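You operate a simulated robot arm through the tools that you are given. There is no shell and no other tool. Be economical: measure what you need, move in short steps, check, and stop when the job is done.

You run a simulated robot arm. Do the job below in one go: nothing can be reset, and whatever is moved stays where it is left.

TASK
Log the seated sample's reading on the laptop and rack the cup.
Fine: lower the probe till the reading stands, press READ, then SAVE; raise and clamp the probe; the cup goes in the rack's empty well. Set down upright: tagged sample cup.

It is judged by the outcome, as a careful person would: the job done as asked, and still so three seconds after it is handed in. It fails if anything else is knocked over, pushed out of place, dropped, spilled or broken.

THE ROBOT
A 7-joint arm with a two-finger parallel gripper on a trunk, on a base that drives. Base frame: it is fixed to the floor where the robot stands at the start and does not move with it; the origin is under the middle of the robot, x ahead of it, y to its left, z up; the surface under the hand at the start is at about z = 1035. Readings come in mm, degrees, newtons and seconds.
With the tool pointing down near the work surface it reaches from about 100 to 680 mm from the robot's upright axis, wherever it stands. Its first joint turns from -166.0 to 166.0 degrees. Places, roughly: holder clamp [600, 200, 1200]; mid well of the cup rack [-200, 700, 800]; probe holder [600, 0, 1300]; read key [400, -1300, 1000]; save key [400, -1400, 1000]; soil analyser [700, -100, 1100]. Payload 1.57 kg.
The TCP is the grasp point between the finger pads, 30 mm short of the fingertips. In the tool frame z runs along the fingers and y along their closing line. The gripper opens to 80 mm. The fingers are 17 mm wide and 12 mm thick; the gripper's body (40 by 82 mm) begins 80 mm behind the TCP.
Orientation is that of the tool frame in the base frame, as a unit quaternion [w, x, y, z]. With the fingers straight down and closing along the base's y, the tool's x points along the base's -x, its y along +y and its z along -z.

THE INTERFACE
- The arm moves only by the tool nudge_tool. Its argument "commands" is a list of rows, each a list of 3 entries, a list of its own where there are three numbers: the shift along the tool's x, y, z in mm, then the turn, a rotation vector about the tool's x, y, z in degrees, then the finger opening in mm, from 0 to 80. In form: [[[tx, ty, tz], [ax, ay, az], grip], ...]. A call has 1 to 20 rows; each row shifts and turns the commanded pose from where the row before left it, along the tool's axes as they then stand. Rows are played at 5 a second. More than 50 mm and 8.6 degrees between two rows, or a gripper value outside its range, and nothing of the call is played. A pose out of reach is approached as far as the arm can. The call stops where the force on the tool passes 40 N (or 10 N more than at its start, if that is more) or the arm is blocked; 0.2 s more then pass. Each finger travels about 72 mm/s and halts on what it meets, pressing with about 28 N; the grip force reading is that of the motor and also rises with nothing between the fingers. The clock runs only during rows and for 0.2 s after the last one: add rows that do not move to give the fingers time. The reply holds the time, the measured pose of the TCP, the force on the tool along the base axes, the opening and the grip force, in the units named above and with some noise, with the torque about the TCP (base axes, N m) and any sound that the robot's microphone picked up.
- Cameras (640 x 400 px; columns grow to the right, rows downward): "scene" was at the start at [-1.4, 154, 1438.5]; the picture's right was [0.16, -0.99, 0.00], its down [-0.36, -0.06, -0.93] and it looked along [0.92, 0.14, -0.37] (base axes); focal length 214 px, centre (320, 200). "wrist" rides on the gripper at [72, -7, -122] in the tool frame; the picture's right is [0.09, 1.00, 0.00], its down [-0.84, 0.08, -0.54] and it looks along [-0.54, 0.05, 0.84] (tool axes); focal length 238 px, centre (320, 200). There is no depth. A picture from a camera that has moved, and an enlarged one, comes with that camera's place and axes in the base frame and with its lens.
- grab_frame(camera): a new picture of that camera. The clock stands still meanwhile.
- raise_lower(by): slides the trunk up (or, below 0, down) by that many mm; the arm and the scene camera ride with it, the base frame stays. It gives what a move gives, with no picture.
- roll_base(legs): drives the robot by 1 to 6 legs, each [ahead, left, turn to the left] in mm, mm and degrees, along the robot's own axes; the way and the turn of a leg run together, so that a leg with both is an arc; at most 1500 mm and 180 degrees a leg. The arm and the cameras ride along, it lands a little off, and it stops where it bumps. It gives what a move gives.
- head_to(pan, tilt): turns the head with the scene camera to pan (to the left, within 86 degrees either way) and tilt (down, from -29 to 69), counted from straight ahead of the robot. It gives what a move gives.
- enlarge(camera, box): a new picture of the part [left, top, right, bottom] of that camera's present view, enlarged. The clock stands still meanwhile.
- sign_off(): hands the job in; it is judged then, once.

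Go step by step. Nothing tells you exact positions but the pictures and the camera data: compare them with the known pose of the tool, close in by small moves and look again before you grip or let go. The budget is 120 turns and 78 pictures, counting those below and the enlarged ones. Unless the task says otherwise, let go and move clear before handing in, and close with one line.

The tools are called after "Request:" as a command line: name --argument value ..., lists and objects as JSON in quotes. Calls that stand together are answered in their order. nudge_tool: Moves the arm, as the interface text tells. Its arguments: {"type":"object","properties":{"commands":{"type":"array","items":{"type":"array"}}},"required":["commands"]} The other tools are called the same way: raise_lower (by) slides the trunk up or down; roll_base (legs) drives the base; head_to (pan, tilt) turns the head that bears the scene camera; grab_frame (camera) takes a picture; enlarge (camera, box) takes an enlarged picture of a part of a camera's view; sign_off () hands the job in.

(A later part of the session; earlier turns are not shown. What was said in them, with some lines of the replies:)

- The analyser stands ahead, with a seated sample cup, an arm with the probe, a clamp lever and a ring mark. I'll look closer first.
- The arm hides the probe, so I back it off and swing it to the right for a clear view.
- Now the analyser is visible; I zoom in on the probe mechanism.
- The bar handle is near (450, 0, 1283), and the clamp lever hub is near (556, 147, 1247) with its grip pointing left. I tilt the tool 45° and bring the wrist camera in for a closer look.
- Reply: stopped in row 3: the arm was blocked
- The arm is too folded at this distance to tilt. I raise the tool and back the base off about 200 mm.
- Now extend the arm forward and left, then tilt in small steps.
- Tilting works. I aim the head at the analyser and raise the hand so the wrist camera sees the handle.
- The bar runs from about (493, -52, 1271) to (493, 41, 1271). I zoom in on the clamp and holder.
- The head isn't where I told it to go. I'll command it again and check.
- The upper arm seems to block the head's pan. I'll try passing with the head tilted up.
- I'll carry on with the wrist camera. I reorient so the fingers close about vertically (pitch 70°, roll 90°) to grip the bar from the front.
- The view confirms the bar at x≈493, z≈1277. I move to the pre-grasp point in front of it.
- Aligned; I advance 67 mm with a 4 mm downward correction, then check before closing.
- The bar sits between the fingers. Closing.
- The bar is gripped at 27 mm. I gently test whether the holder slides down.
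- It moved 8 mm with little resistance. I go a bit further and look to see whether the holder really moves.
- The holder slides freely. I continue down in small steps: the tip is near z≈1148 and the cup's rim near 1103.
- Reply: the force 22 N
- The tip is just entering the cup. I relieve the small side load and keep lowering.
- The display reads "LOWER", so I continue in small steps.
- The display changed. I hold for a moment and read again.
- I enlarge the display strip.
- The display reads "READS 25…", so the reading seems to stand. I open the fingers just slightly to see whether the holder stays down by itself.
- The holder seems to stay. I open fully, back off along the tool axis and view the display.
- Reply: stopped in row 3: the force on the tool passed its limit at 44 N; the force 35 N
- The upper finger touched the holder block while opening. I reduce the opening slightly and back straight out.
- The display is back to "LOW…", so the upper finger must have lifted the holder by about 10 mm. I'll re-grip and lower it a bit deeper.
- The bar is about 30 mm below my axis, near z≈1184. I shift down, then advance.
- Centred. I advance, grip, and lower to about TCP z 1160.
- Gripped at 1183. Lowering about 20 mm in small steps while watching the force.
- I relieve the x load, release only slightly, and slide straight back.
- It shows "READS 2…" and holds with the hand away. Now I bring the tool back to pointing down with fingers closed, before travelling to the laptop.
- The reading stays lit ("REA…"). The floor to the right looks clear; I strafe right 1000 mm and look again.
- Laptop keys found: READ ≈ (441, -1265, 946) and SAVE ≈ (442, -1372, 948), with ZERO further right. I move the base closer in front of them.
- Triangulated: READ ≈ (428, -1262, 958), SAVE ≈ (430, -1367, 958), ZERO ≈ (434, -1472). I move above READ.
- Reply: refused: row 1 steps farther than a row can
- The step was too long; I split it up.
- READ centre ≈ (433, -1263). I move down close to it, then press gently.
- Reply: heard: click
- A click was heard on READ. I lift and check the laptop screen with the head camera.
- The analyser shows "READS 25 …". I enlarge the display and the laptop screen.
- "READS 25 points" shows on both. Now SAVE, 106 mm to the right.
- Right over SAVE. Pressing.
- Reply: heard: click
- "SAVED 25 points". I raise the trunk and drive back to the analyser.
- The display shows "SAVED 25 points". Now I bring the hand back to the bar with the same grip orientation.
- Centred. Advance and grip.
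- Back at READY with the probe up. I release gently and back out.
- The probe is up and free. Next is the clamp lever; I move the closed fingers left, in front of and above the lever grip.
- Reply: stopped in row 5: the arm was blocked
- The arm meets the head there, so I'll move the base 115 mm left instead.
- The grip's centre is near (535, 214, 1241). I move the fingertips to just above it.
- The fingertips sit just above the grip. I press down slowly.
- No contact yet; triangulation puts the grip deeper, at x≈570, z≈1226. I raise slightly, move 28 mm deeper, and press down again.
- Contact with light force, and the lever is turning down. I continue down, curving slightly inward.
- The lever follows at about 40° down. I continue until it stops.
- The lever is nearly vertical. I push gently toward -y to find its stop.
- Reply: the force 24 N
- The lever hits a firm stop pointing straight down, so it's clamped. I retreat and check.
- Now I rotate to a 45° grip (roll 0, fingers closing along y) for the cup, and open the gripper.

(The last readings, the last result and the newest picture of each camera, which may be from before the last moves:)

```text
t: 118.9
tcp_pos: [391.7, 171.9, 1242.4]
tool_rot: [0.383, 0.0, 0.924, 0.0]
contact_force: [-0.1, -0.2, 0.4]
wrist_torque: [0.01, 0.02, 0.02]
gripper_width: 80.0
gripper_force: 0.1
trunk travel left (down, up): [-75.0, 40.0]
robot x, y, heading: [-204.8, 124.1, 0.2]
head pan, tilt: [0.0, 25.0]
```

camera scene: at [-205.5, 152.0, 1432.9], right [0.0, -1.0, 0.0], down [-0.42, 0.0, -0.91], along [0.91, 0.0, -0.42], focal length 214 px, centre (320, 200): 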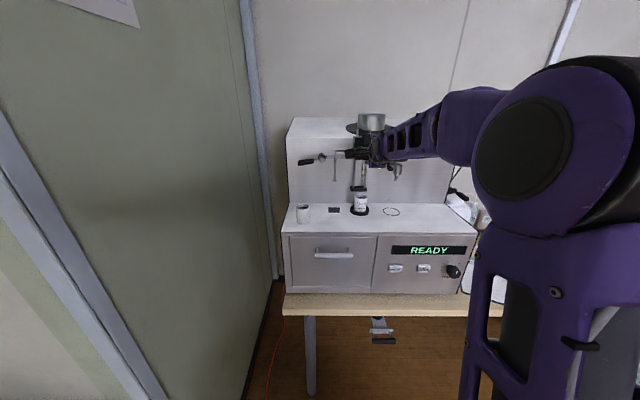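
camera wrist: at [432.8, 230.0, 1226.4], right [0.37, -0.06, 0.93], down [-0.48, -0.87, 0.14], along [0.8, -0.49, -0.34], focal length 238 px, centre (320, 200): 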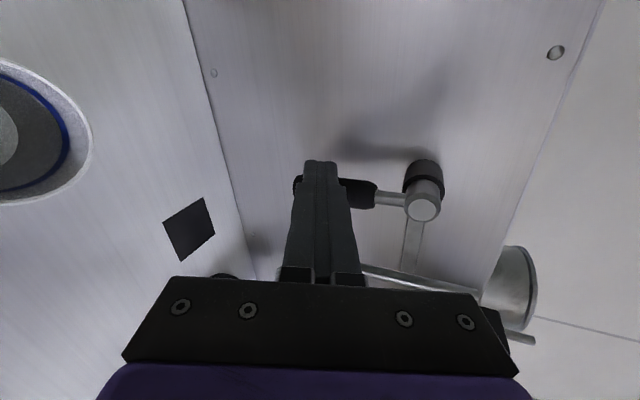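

Request:
nudge_tool --commands '[[[33, 0, -5], [0, 0, 0], 80], [[33, 0, -5], [0, 0, 0], 80], [[33, 0, -4], [0, 0, 0], 80]]'

Request:
roll_base --legs '[[0, -170, 0], [70, 0, 0]]'

Request:
grab_frame --camera "wrist"

```text
t: 119.9
tcp_pos: [314.4, 121.7, 1177.1]
tool_rot: [0.376, 0.049, 0.925, 0.002]
contact_force: [0.5, 1.1, -0.6]
wrist_torque: [0.01, 0.0, -0.01]
gripper_width: 80.0
gripper_force: 0.0
trunk travel left (down, up): [-75.0, 40.0]
robot x, y, heading: [-203.2, 120.5, 0.3]
head pan, tilt: [0.0, 25.0]
stopped in row 3: the arm was blocked; the commanded pose is now the measured one
```

```text
t: 122.8
tcp_pos: [383.9, -46.3, 1175.4]
tool_rot: [0.375, 0.049, 0.926, 0.002]
contact_force: [0.2, 0.9, 0.3]
wrist_torque: [0.0, 0.03, 0.03]
gripper_width: 79.8
gripper_force: 0.0
trunk travel left (down, up): [-75.0, 40.0]
robot x, y, heading: [-134.6, -45.7, 0.1]
head pan, tilt: [0.0, 25.0]
```

```text
13 pictures are left
camera wrist: at [246.9, -42.5, 1212.6], right [0.02, 1.0, -0.02], down [0.23, 0.02, 0.97], along [0.97, -0.03, -0.23], focal length 238 px, centre (320, 200)
```

wrist: 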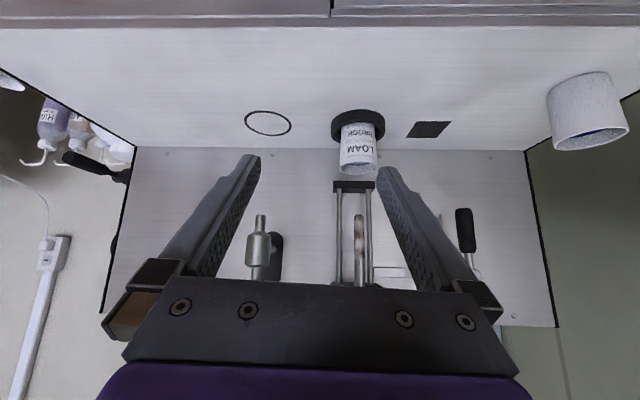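

The lever hangs down, so it's clamped. The cup is at (541, -2), rim z≈1099. I correct the roll and move to the pre-grasp point.

Request:
nudge_tool --commands '[[[0, 22, 0], [-1, -0.5, -2.7], 76], [[0, 22, 0], [-0.9, -0.4, -2.6], 76], [[-23, 0, 25], [0, 0, 0], 76], [[-24, 0, 39], [0, 0, 0], 76], [[0, 0, 0], [0, 0, 0], 76]]'

Request:
grab_frame --camera "wrist"

```text
t: 124.0
tcp_pos: [467.0, -3.1, 1163.8]
tool_rot: [0.383, 0.001, 0.924, -0.001]
contact_force: [0.7, 1.0, -0.2]
wrist_torque: [0.01, 0.02, -0.01]
gripper_width: 76.0
gripper_force: 0.0
trunk travel left (down, up): [-75.0, 40.0]
robot x, y, heading: [-130.6, -46.2, 0.0]
head pan, tilt: [0.0, 25.0]
```

```text
12 pictures are left
camera wrist: at [328.6, -9.0, 1199.3], right [-0.06, 1.0, -0.07], down [0.21, 0.08, 0.98], along [0.98, 0.05, -0.21], focal length 238 px, centre (320, 200)
```

wrist: 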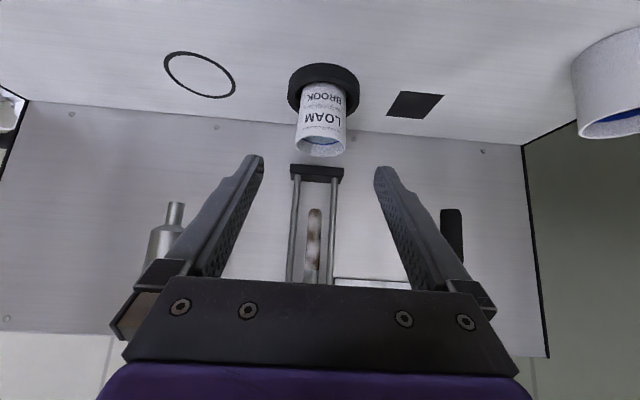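

Aligned. I advance 109 mm along the tool axis and grip.

Request:
nudge_tool --commands '[[[3, 1, 30], [0, 0, 0], 76], [[0, 0, 30], [0, 0, 0], 76], [[0, 0, 25], [0, 0, 0], 76], [[0, 0, 14], [0, 0, 0], 76], [[0, 0, 10], [0, 0, 0], 76], [[0, 0, 0], [0, 0, 0], 76]]'

Request:
grab_frame --camera "wrist"

```text
t: 125.4
tcp_pos: [540.5, -2.0, 1086.8]
tool_rot: [0.384, 0.0, 0.923, 0.001]
contact_force: [-0.2, 1.5, 0.3]
wrist_torque: [0.01, 0.02, -0.02]
gripper_width: 76.0
gripper_force: 0.1
trunk travel left (down, up): [-75.0, 40.0]
robot x, y, heading: [-137.6, -43.3, -0.0]
head pan, tilt: [0.0, 25.0]
```

```text
11 pictures are left
camera wrist: at [402.9, -8.8, 1121.0], right [-0.06, 1.0, -0.07], down [0.21, 0.08, 0.98], along [0.98, 0.05, -0.21], focal length 238 px, centre (320, 200)
```

wrist: 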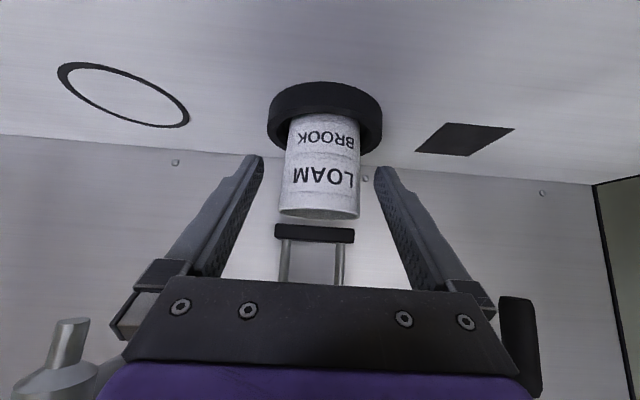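

The fingers straddle the cup. I close and lift slightly.

Request:
nudge_tool --commands '[[[0, 0, 3], [0, 0, 0], 64], [[0, 0, 0], [0, 0, 0], 54], [[0, 0, 0], [0, 0, 0], 44], [[0, 0, 0], [0, 0, 0], 40], [[0, 0, 0], [0, 0, 0], 40], [[0, 0, 0], [0, 0, 0], 40]]'

Request:
nudge_tool --commands '[[[-3.5, 0, -3.5], [0, 0, 0], 40], [[-3.5, 0, -3.5], [0, 0, 0], 40], [[-3.5, 0, -3.5], [0, 0, 0], 40], [[0, 0, 0], [0, 0, 0], 40]]'

Request:
grab_frame --camera "wrist"

```text
t: 126.8
tcp_pos: [542.9, -1.6, 1084.3]
tool_rot: [0.384, 0.0, 0.923, 0.0]
contact_force: [0.8, 1.7, 0.6]
wrist_torque: [0.07, -0.01, 0.02]
gripper_width: 48.4
gripper_force: 28.0
trunk travel left (down, up): [-75.0, 40.0]
robot x, y, heading: [-132.4, -43.9, 0.1]
head pan, tilt: [0.0, 25.0]
```

```text
t: 127.8
tcp_pos: [543.4, -1.3, 1097.7]
tool_rot: [0.382, 0.0, 0.924, 0.0]
contact_force: [0.4, -0.1, -1.7]
wrist_torque: [-0.01, 0.01, 0.0]
gripper_width: 48.2
gripper_force: 27.8
trunk travel left (down, up): [-75.0, 40.0]
robot x, y, heading: [-136.8, -43.2, 0.0]
head pan, tilt: [0.0, 25.0]
```

```text
10 pictures are left
camera wrist: at [405.2, -8.6, 1133.6], right [-0.06, 1.0, -0.07], down [0.21, 0.08, 0.97], along [0.98, 0.05, -0.21], focal length 238 px, centre (320, 200)
```

wrist: 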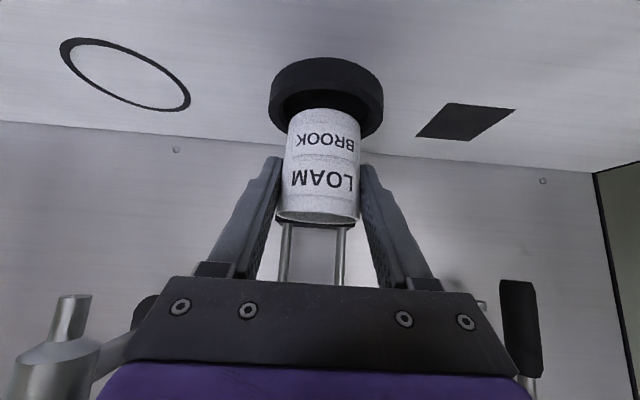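

Lifted 13 mm, weight about 1.7 N. A little more lift, then I ease it back while watching force.

Request:
nudge_tool --commands '[[[-2.8, 0, -2.8], [0, 0, 0], 40], [[0, 0, 0], [0, 0, 0], 40], [[2.1, 0, -2.1], [0, 0, 0], 40], [[2.1, 0, -2.1], [0, 0, 0], 40], [[0, 0, 0], [0, 0, 0], 40]]'

```text
t: 129.0
tcp_pos: [538.7, -0.5, 1101.9]
tool_rot: [0.383, 0.002, 0.924, -0.001]
contact_force: [-0.3, 1.5, -1.2]
wrist_torque: [0.03, -0.03, 0.02]
gripper_width: 48.4
gripper_force: 28.0
trunk travel left (down, up): [-75.0, 40.0]
robot x, y, heading: [-133.4, -44.6, -0.2]
head pan, tilt: [0.0, 25.0]
```

No contact; continue backing out, then up once clear.

Request:
nudge_tool --commands '[[[5, 0, -5], [0, 0, 0], 40], [[7, 0, -7], [0, 0, 0], 40], [[10, 0, -10], [0, 0, 0], 40], [[14, 0, -14], [0, 0, 0], 40], [[14, 0, -14], [0, 0, 0], 40], [[10, 0, -20], [0, 0, 0], 40], [[0, 0, -25], [0, 0, 0], 40], [[0, 0, -25], [0, 0, 0], 40], [[0, 0, 0], [0, 0, 0], 40]]'

Request:
grab_frame --camera "scene"

```text
t: 131.0
tcp_pos: [410.4, -0.3, 1147.1]
tool_rot: [0.382, 0.001, 0.924, -0.001]
contact_force: [-0.9, -0.6, -0.5]
wrist_torque: [0.01, 0.0, -0.02]
gripper_width: 48.5
gripper_force: 28.0
trunk travel left (down, up): [-75.0, 40.0]
robot x, y, heading: [-134.8, -46.1, -0.1]
head pan, tilt: [0.0, 25.0]
```

```text
9 pictures are left
camera scene: at [-135.5, 94.6, 1433.1], right [0.0, -1.0, 0.0], down [-0.42, 0.0, -0.91], along [0.91, 0.0, -0.42], focal length 214 px, centre (320, 200)
```

scene: 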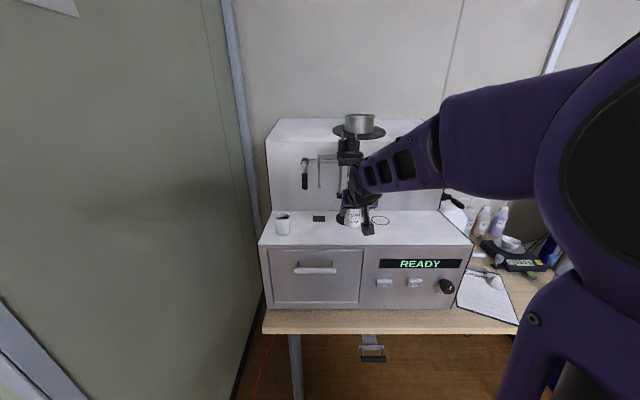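

The cup is out and upright; lever down, READY. Now I back away and turn left toward the rack.

Request:
roll_base --legs '[[-130, 0, 0], [0, 0, 90]]'

Request:
head_to --pan 0 --tilt 40

Request:
grab_frame --camera "scene"

```text
t: 136.2
tcp_pos: [-305.8, 500.2, 1145.2]
tool_rot: [0.272, -0.651, 0.655, 0.269]
contact_force: [0.0, 0.0, -0.9]
wrist_torque: [-0.01, -0.01, -0.04]
gripper_width: 48.3
gripper_force: 28.0
trunk travel left (down, up): [-75.0, 40.0]
robot x, y, heading: [-265.6, -47.1, 90.0]
head pan, tilt: [0.0, 25.0]
```

```text
t: 136.9
tcp_pos: [-303.5, 500.7, 1144.0]
tool_rot: [0.271, -0.651, 0.657, 0.268]
contact_force: [0.5, -0.4, -0.5]
wrist_torque: [0.01, 0.02, 0.0]
gripper_width: 48.0
gripper_force: 27.9
trunk travel left (down, up): [-75.0, 40.0]
robot x, y, heading: [-266.5, -44.9, 89.5]
head pan, tilt: [0.0, 40.0]
```

```text
8 pictures are left
camera scene: at [-405.9, -50.4, 1407.7], right [1.0, -0.02, 0.0], down [-0.01, -0.66, -0.75], along [0.02, 0.75, -0.66], focal length 214 px, centre (320, 200)
```

scene: 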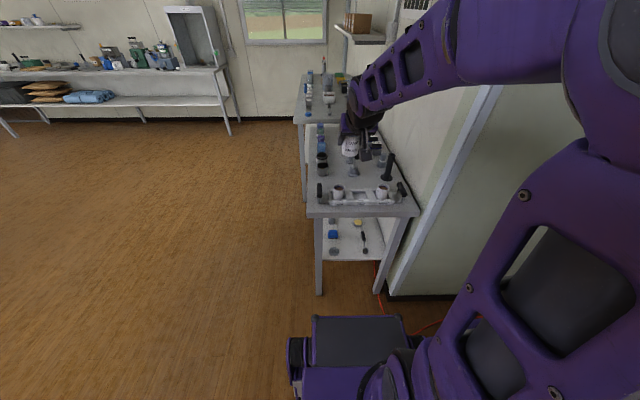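

The rack shows two filled outer wells with the empty one in the middle. I enlarge it.

Request:
enlarge --camera "scene" --box '[305, 145, 425, 220]'

```text
5.33 times, centred on (365, 182) of scene
camera zoom: at [-405.9, -50.4, 1407.7], right [1.0, -0.02, 0.0], down [-0.01, -0.66, -0.75], along [0.02, 0.75, -0.66], focal length 1144 px, centre (80, 293)
```

zoom: 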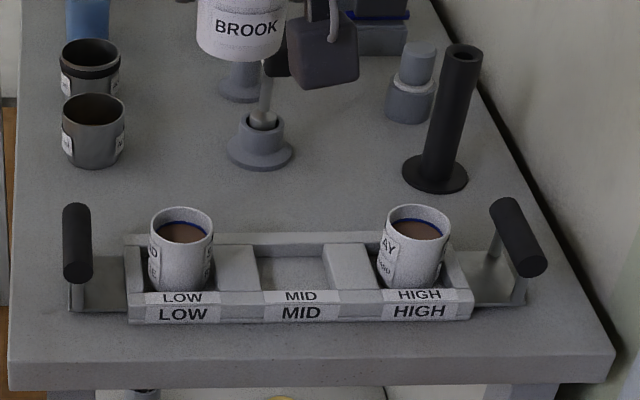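

Mid well is at about (-217, 630), with neighbours' rims near z≈877. I position the base so the arm lines up, and lower the trunk.

Request:
roll_base --legs '[[70, -87, 0]]'

Request:
raise_lower --by -74

```text
t: 138.5
tcp_pos: [-216.5, 569.7, 1144.9]
tool_rot: [0.271, -0.651, 0.656, 0.269]
contact_force: [1.0, 0.5, -1.2]
wrist_torque: [-0.01, 0.01, 0.01]
gripper_width: 48.2
gripper_force: 27.8
trunk travel left (down, up): [-75.0, 40.0]
robot x, y, heading: [-175.8, 23.3, 89.5]
head pan, tilt: [0.0, 40.0]
```

```text
t: 139.6
tcp_pos: [-214.6, 569.9, 1069.7]
tool_rot: [0.271, -0.65, 0.657, 0.268]
contact_force: [0.1, 1.0, -1.0]
wrist_torque: [-0.01, 0.0, 0.01]
gripper_width: 48.3
gripper_force: 27.5
trunk travel left (down, up): [-1.0, 114.0]
robot x, y, heading: [-177.2, 22.7, 90.0]
head pan, tilt: [0.0, 40.0]
```

Request:
nudge_tool --commands '[[[29, 0, 20], [0, 0, 0], 40], [[29, 0, 20], [0, 0, 0], 40], [[29, 0, 20], [0, 0, 0], 40], [[0, 0, 0], [0, 0, 0], 40]]'

Request:
grab_frame --camera "wrist"

```text
t: 140.6
tcp_pos: [-218.6, 550.2, 967.6]
tool_rot: [0.271, -0.651, 0.656, 0.269]
contact_force: [0.1, -0.3, -1.1]
wrist_torque: [0.0, 0.01, -0.03]
gripper_width: 48.4
gripper_force: 28.3
trunk travel left (down, up): [-1.0, 114.0]
robot x, y, heading: [-178.8, 23.2, 89.7]
head pan, tilt: [0.0, 40.0]
```

```text
6 pictures are left
camera wrist: at [-213.8, 411.9, 1002.6], right [-1.0, -0.06, -0.06], down [-0.07, 0.21, 0.97], along [-0.04, 0.98, -0.21], focal length 238 px, centre (320, 200)
```

wrist: 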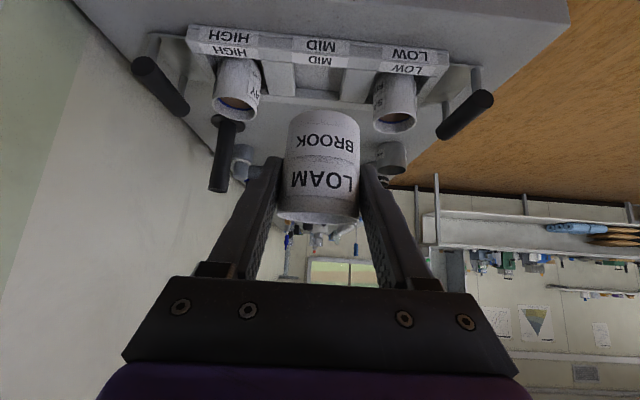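

By apparent cup size the mid well's centre is at about (-214, 657), with neighbours' rims near z≈851. I move forward over it, then down to just above rim height and look.

Request:
nudge_tool --commands '[[[-25, -2, 25], [0, 0, 0], 40], [[-25, -2, 25], [0, 0, 0], 40], [[-26, 0, 26], [0, 0, 0], 40], [[20, 0, 20], [0, 0, 0], 40], [[20, 0, 20], [0, 0, 0], 40], [[0, 0, 0], [0, 0, 0], 40]]'

Request:
grab_frame --camera "wrist"

```text
t: 142.0
tcp_pos: [-213.5, 657.4, 910.5]
tool_rot: [0.272, -0.65, 0.657, 0.269]
contact_force: [0.0, 0.0, -1.3]
wrist_torque: [0.03, 0.0, -0.02]
gripper_width: 48.3
gripper_force: 28.4
trunk travel left (down, up): [-1.0, 114.0]
robot x, y, heading: [-178.3, 22.3, 89.5]
head pan, tilt: [0.0, 40.0]
```

```text
5 pictures are left
camera wrist: at [-209.1, 518.9, 946.6], right [-1.0, -0.06, -0.07], down [-0.08, 0.21, 0.97], along [-0.04, 0.98, -0.21], focal length 238 px, centre (320, 200)
```

wrist: 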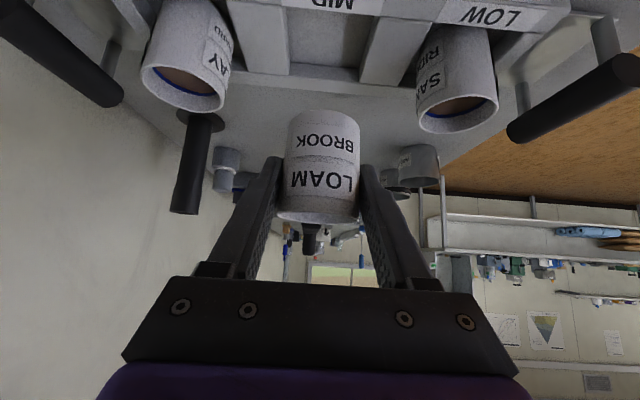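

The well looks only slightly larger than the cup, so I lower to just above the rack rails to compare the rims at nearly equal height.

Request:
nudge_tool --commands '[[[14, -1, 14], [0, 0, 0], 40], [[15, 0, 10], [0, 0, 0], 40], [[0, 0, 0], [0, 0, 0], 40]]'

Request:
grab_frame --camera "wrist"

Request:
enlarge --camera "scene" --box '[305, 145, 425, 220]'

```text
t: 142.8
tcp_pos: [-211.3, 654.5, 872.9]
tool_rot: [0.271, -0.651, 0.656, 0.269]
contact_force: [0.7, -0.2, -0.3]
wrist_torque: [0.01, -0.01, -0.01]
gripper_width: 48.1
gripper_force: 28.3
trunk travel left (down, up): [-1.0, 114.0]
robot x, y, heading: [-176.7, 26.8, 89.6]
head pan, tilt: [0.0, 40.0]
```

```text
4 pictures are left
camera wrist: at [-206.7, 515.8, 908.3], right [-1.0, -0.06, -0.07], down [-0.08, 0.21, 0.97], along [-0.04, 0.98, -0.21], focal length 238 px, centre (320, 200)
```

wrist: 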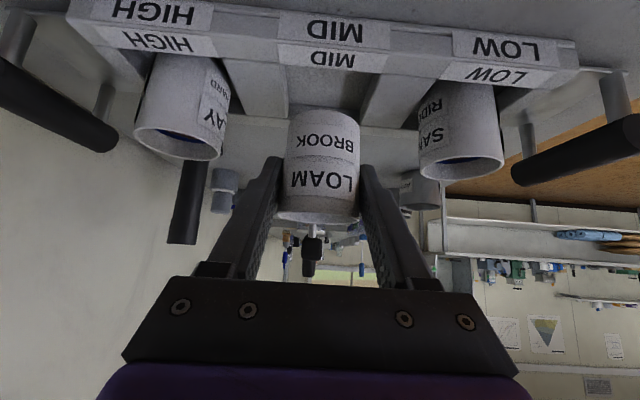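

```text
5.33 times, centred on (365, 182) of scene
camera zoom: at [-318.9, 20.0, 1335.8], right [1.0, -0.01, 0.0], down [-0.01, -0.64, -0.77], along [0.01, 0.77, -0.64], focal length 1144 px, centre (80, 293)
```

zoom: 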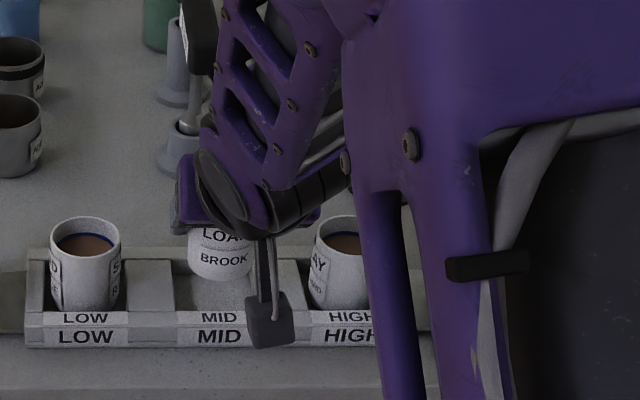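

Spacing and rim analysis put the well's centre near (-213, 661). I shift slightly and lower slowly, feeling for contact.

Request:
nudge_tool --commands '[[[-4.6, 1.7, 4.6], [0, 0, 0], 40], [[2.8, 0, 2.8], [0, 0, 0], 40], [[2.8, 0, 2.8], [0, 0, 0], 40], [[2.8, 0, 2.8], [0, 0, 0], 40], [[2.1, 0, 2.1], [0, 0, 0], 40], [[0, 0, 0], [0, 0, 0], 40]]'

Request:
grab_frame --camera "wrist"

```text
t: 144.2
tcp_pos: [-212.2, 660.7, 856.7]
tool_rot: [0.272, -0.65, 0.657, 0.268]
contact_force: [0.1, 0.2, -0.7]
wrist_torque: [-0.05, 0.0, 0.0]
gripper_width: 48.4
gripper_force: 28.1
trunk travel left (down, up): [-1.0, 114.0]
robot x, y, heading: [-177.9, 23.2, 89.6]
head pan, tilt: [0.0, 40.0]
```

```text
2 pictures are left
camera wrist: at [-207.6, 522.7, 893.4], right [-1.0, -0.06, -0.07], down [-0.08, 0.21, 0.97], along [-0.04, 0.98, -0.21], focal length 238 px, centre (320, 200)
```

wrist: 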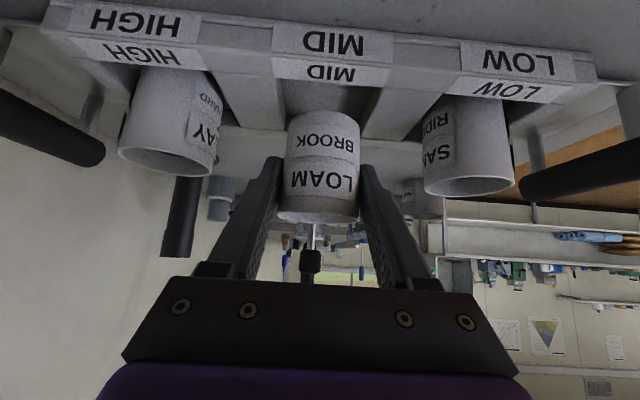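

The held cup lines up with the mid well, and its neighbours give y≈662. I continue down in small steps to seat it (expected seat near TCP z≈836).

Request:
nudge_tool --commands '[[[-1.2, -0.7, 1.2], [0, 0, 0], 40], [[1.8, 0, 1.8], [0, 0, 0], 40], [[1.8, 0, 1.8], [0, 0, 0], 40], [[1.8, 0, 1.8], [0, 0, 0], 40], [[1.8, 0, 1.8], [0, 0, 0], 40], [[0, 0, 0], [0, 0, 0], 40]]'

```text
t: 145.6
tcp_pos: [-212.0, 663.4, 847.3]
tool_rot: [0.271, -0.65, 0.657, 0.268]
contact_force: [-0.8, 0.1, -1.0]
wrist_torque: [-0.02, 0.02, -0.01]
gripper_width: 48.5
gripper_force: 28.2
trunk travel left (down, up): [-1.0, 114.0]
robot x, y, heading: [-176.4, 21.6, 89.6]
head pan, tilt: [0.0, 40.0]
```

No contact and the cup is inside the well. Continuing.

Request:
nudge_tool --commands '[[[1.4, 0, 1.4], [0, 0, 0], 40], [[1.4, 0, 1.4], [0, 0, 0], 40], [[1.1, 0, 1.1], [0, 0, 0], 40], [[0, 0, 0], [0, 0, 0], 40]]'

Request:
nudge_tool --commands '[[[1.1, 0, 1.1], [0, 0, 0], 40], [[1.1, 0, 1.1], [0, 0, 0], 40], [[0, 0, 0], [0, 0, 0], 40]]'

```text
t: 146.6
tcp_pos: [-210.7, 661.4, 842.5]
tool_rot: [0.271, -0.651, 0.656, 0.269]
contact_force: [-0.2, -0.6, -1.0]
wrist_torque: [-0.04, 0.0, 0.0]
gripper_width: 48.3
gripper_force: 28.0
trunk travel left (down, up): [-1.0, 114.0]
robot x, y, heading: [-178.3, 26.7, 89.4]
head pan, tilt: [0.0, 40.0]
```

```text
t: 147.4
tcp_pos: [-211.8, 662.2, 839.6]
tool_rot: [0.271, -0.65, 0.657, 0.269]
contact_force: [0.2, -1.0, -0.9]
wrist_torque: [0.03, 0.0, 0.01]
gripper_width: 48.5
gripper_force: 27.5
trunk travel left (down, up): [-1.0, 114.0]
robot x, y, heading: [-174.3, 23.8, 89.5]
head pan, tilt: [0.0, 40.0]
```

Request:
nudge_tool --commands '[[[0.9, 0, 0.9], [0, 0, 0], 40], [[0.9, 0, 0.9], [0, 0, 0], 40], [[0.9, 0, 0.9], [0, 0, 0], 40], [[0, 0, 0], [0, 0, 0], 40]]'

```text
t: 148.4
tcp_pos: [-210.5, 660.8, 835.1]
tool_rot: [0.271, -0.651, 0.656, 0.269]
contact_force: [-0.1, 0.0, -1.3]
wrist_torque: [-0.01, 0.01, -0.01]
gripper_width: 48.4
gripper_force: 27.5
trunk travel left (down, up): [-1.0, 114.0]
robot x, y, heading: [-180.1, 23.4, 89.8]
head pan, tilt: [0.0, 40.0]
```

Request:
nudge_tool --commands '[[[0.9, 0, 0.9], [0, 0, 0], 40], [[0.9, 0, 0.9], [0, 0, 0], 40], [[0.9, 0, 0.9], [0, 0, 0], 40], [[0, 0, 0], [0, 0, 0], 40]]'

```text
t: 149.4
tcp_pos: [-211.3, 661.6, 830.2]
tool_rot: [0.272, -0.651, 0.656, 0.269]
contact_force: [-0.4, -0.2, -0.3]
wrist_torque: [0.02, -0.01, 0.0]
gripper_width: 48.4
gripper_force: 28.2
trunk travel left (down, up): [-1.0, 114.0]
robot x, y, heading: [-176.9, 25.1, 89.8]
head pan, tilt: [0.0, 40.0]
```

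Request:
nudge_tool --commands '[[[0.8, 0, 0.8], [0, 0, 0], 40], [[0.8, 0, 0.8], [0, 0, 0], 40], [[0, 0, 0], [0, 0, 0], 40]]'

```text
t: 150.2
tcp_pos: [-210.7, 663.3, 830.3]
tool_rot: [0.272, -0.65, 0.657, 0.269]
contact_force: [-0.8, -1.6, 9.6]
wrist_torque: [-0.08, -0.13, -0.08]
gripper_width: 48.4
gripper_force: 27.9
trunk travel left (down, up): [-1.0, 114.0]
robot x, y, heading: [-172.6, 27.3, 89.4]
head pan, tilt: [0.0, 40.0]
```

Contact at 9.6 N. I check the seating before letting go.

Request:
grab_frame --camera "wrist"

```text
1 pictures are left
camera wrist: at [-206.6, 525.2, 865.4], right [-1.0, -0.06, -0.06], down [-0.07, 0.21, 0.98], along [-0.04, 0.98, -0.21], focal length 238 px, centre (320, 200)
```

wrist: 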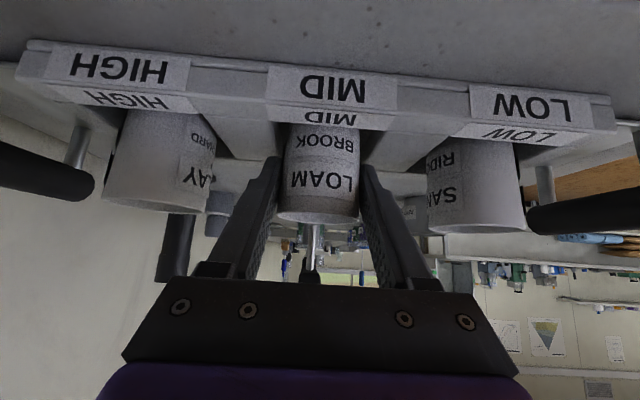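

The rims line up level with the neighbours, so it's seated. I relieve the load, open, and back out along the tool axis.

Request:
nudge_tool --commands '[[[-0.6, 0, -0.6], [0, 0, 0], 40], [[0, 0, 0], [0, 0, 0], 50], [[0, 0, 0], [0, 0, 0], 56], [[0, 0, 0], [0, 0, 0], 62], [[0, 0, 0], [0, 0, 0], 62], [[0, 0, -10], [0, 0, 0], 62], [[0, 0, -20], [0, 0, 0], 62], [[0, 0, -30], [0, 0, 0], 62], [[0, 0, -40], [0, 0, 0], 62], [[0, 0, -40], [0, 0, 0], 62], [[0, 0, -40], [0, 0, 0], 62], [[0, 0, 0], [0, 0, 0], 62]]'

Request:
grab_frame --camera "wrist"

```text
t: 152.8
tcp_pos: [-211.6, 533.4, 954.7]
tool_rot: [0.271, -0.651, 0.656, 0.27]
contact_force: [0.2, -0.8, 0.1]
wrist_torque: [0.0, -0.02, 0.03]
gripper_width: 61.9
gripper_force: 0.0
trunk travel left (down, up): [-1.0, 114.0]
robot x, y, heading: [-175.1, 18.9, 89.5]
head pan, tilt: [0.0, 40.0]
```

```text
0 pictures are left
camera wrist: at [-207.8, 396.6, 990.4], right [-1.0, -0.06, -0.06], down [-0.07, 0.21, 0.97], along [-0.04, 0.98, -0.21], focal length 238 px, centre (320, 200)
```

wrist: 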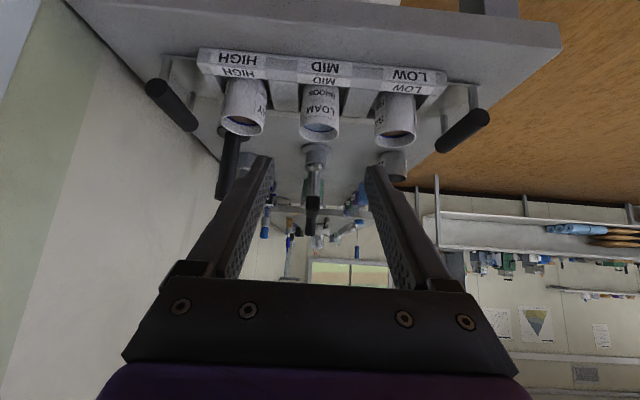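

The LOAM BROOK cup stands upright in the mid well, the hand is clear, the probe is raised and clamped, and the reading is saved. Handing in.

Request:
sign_off

```text
The job is handed in.
```

I logged the sample's reading on the laptop (SAVED 25 points), raised the probe and clamped it, and set the LOAM BROOK cup upright in the rack's empty MID well.
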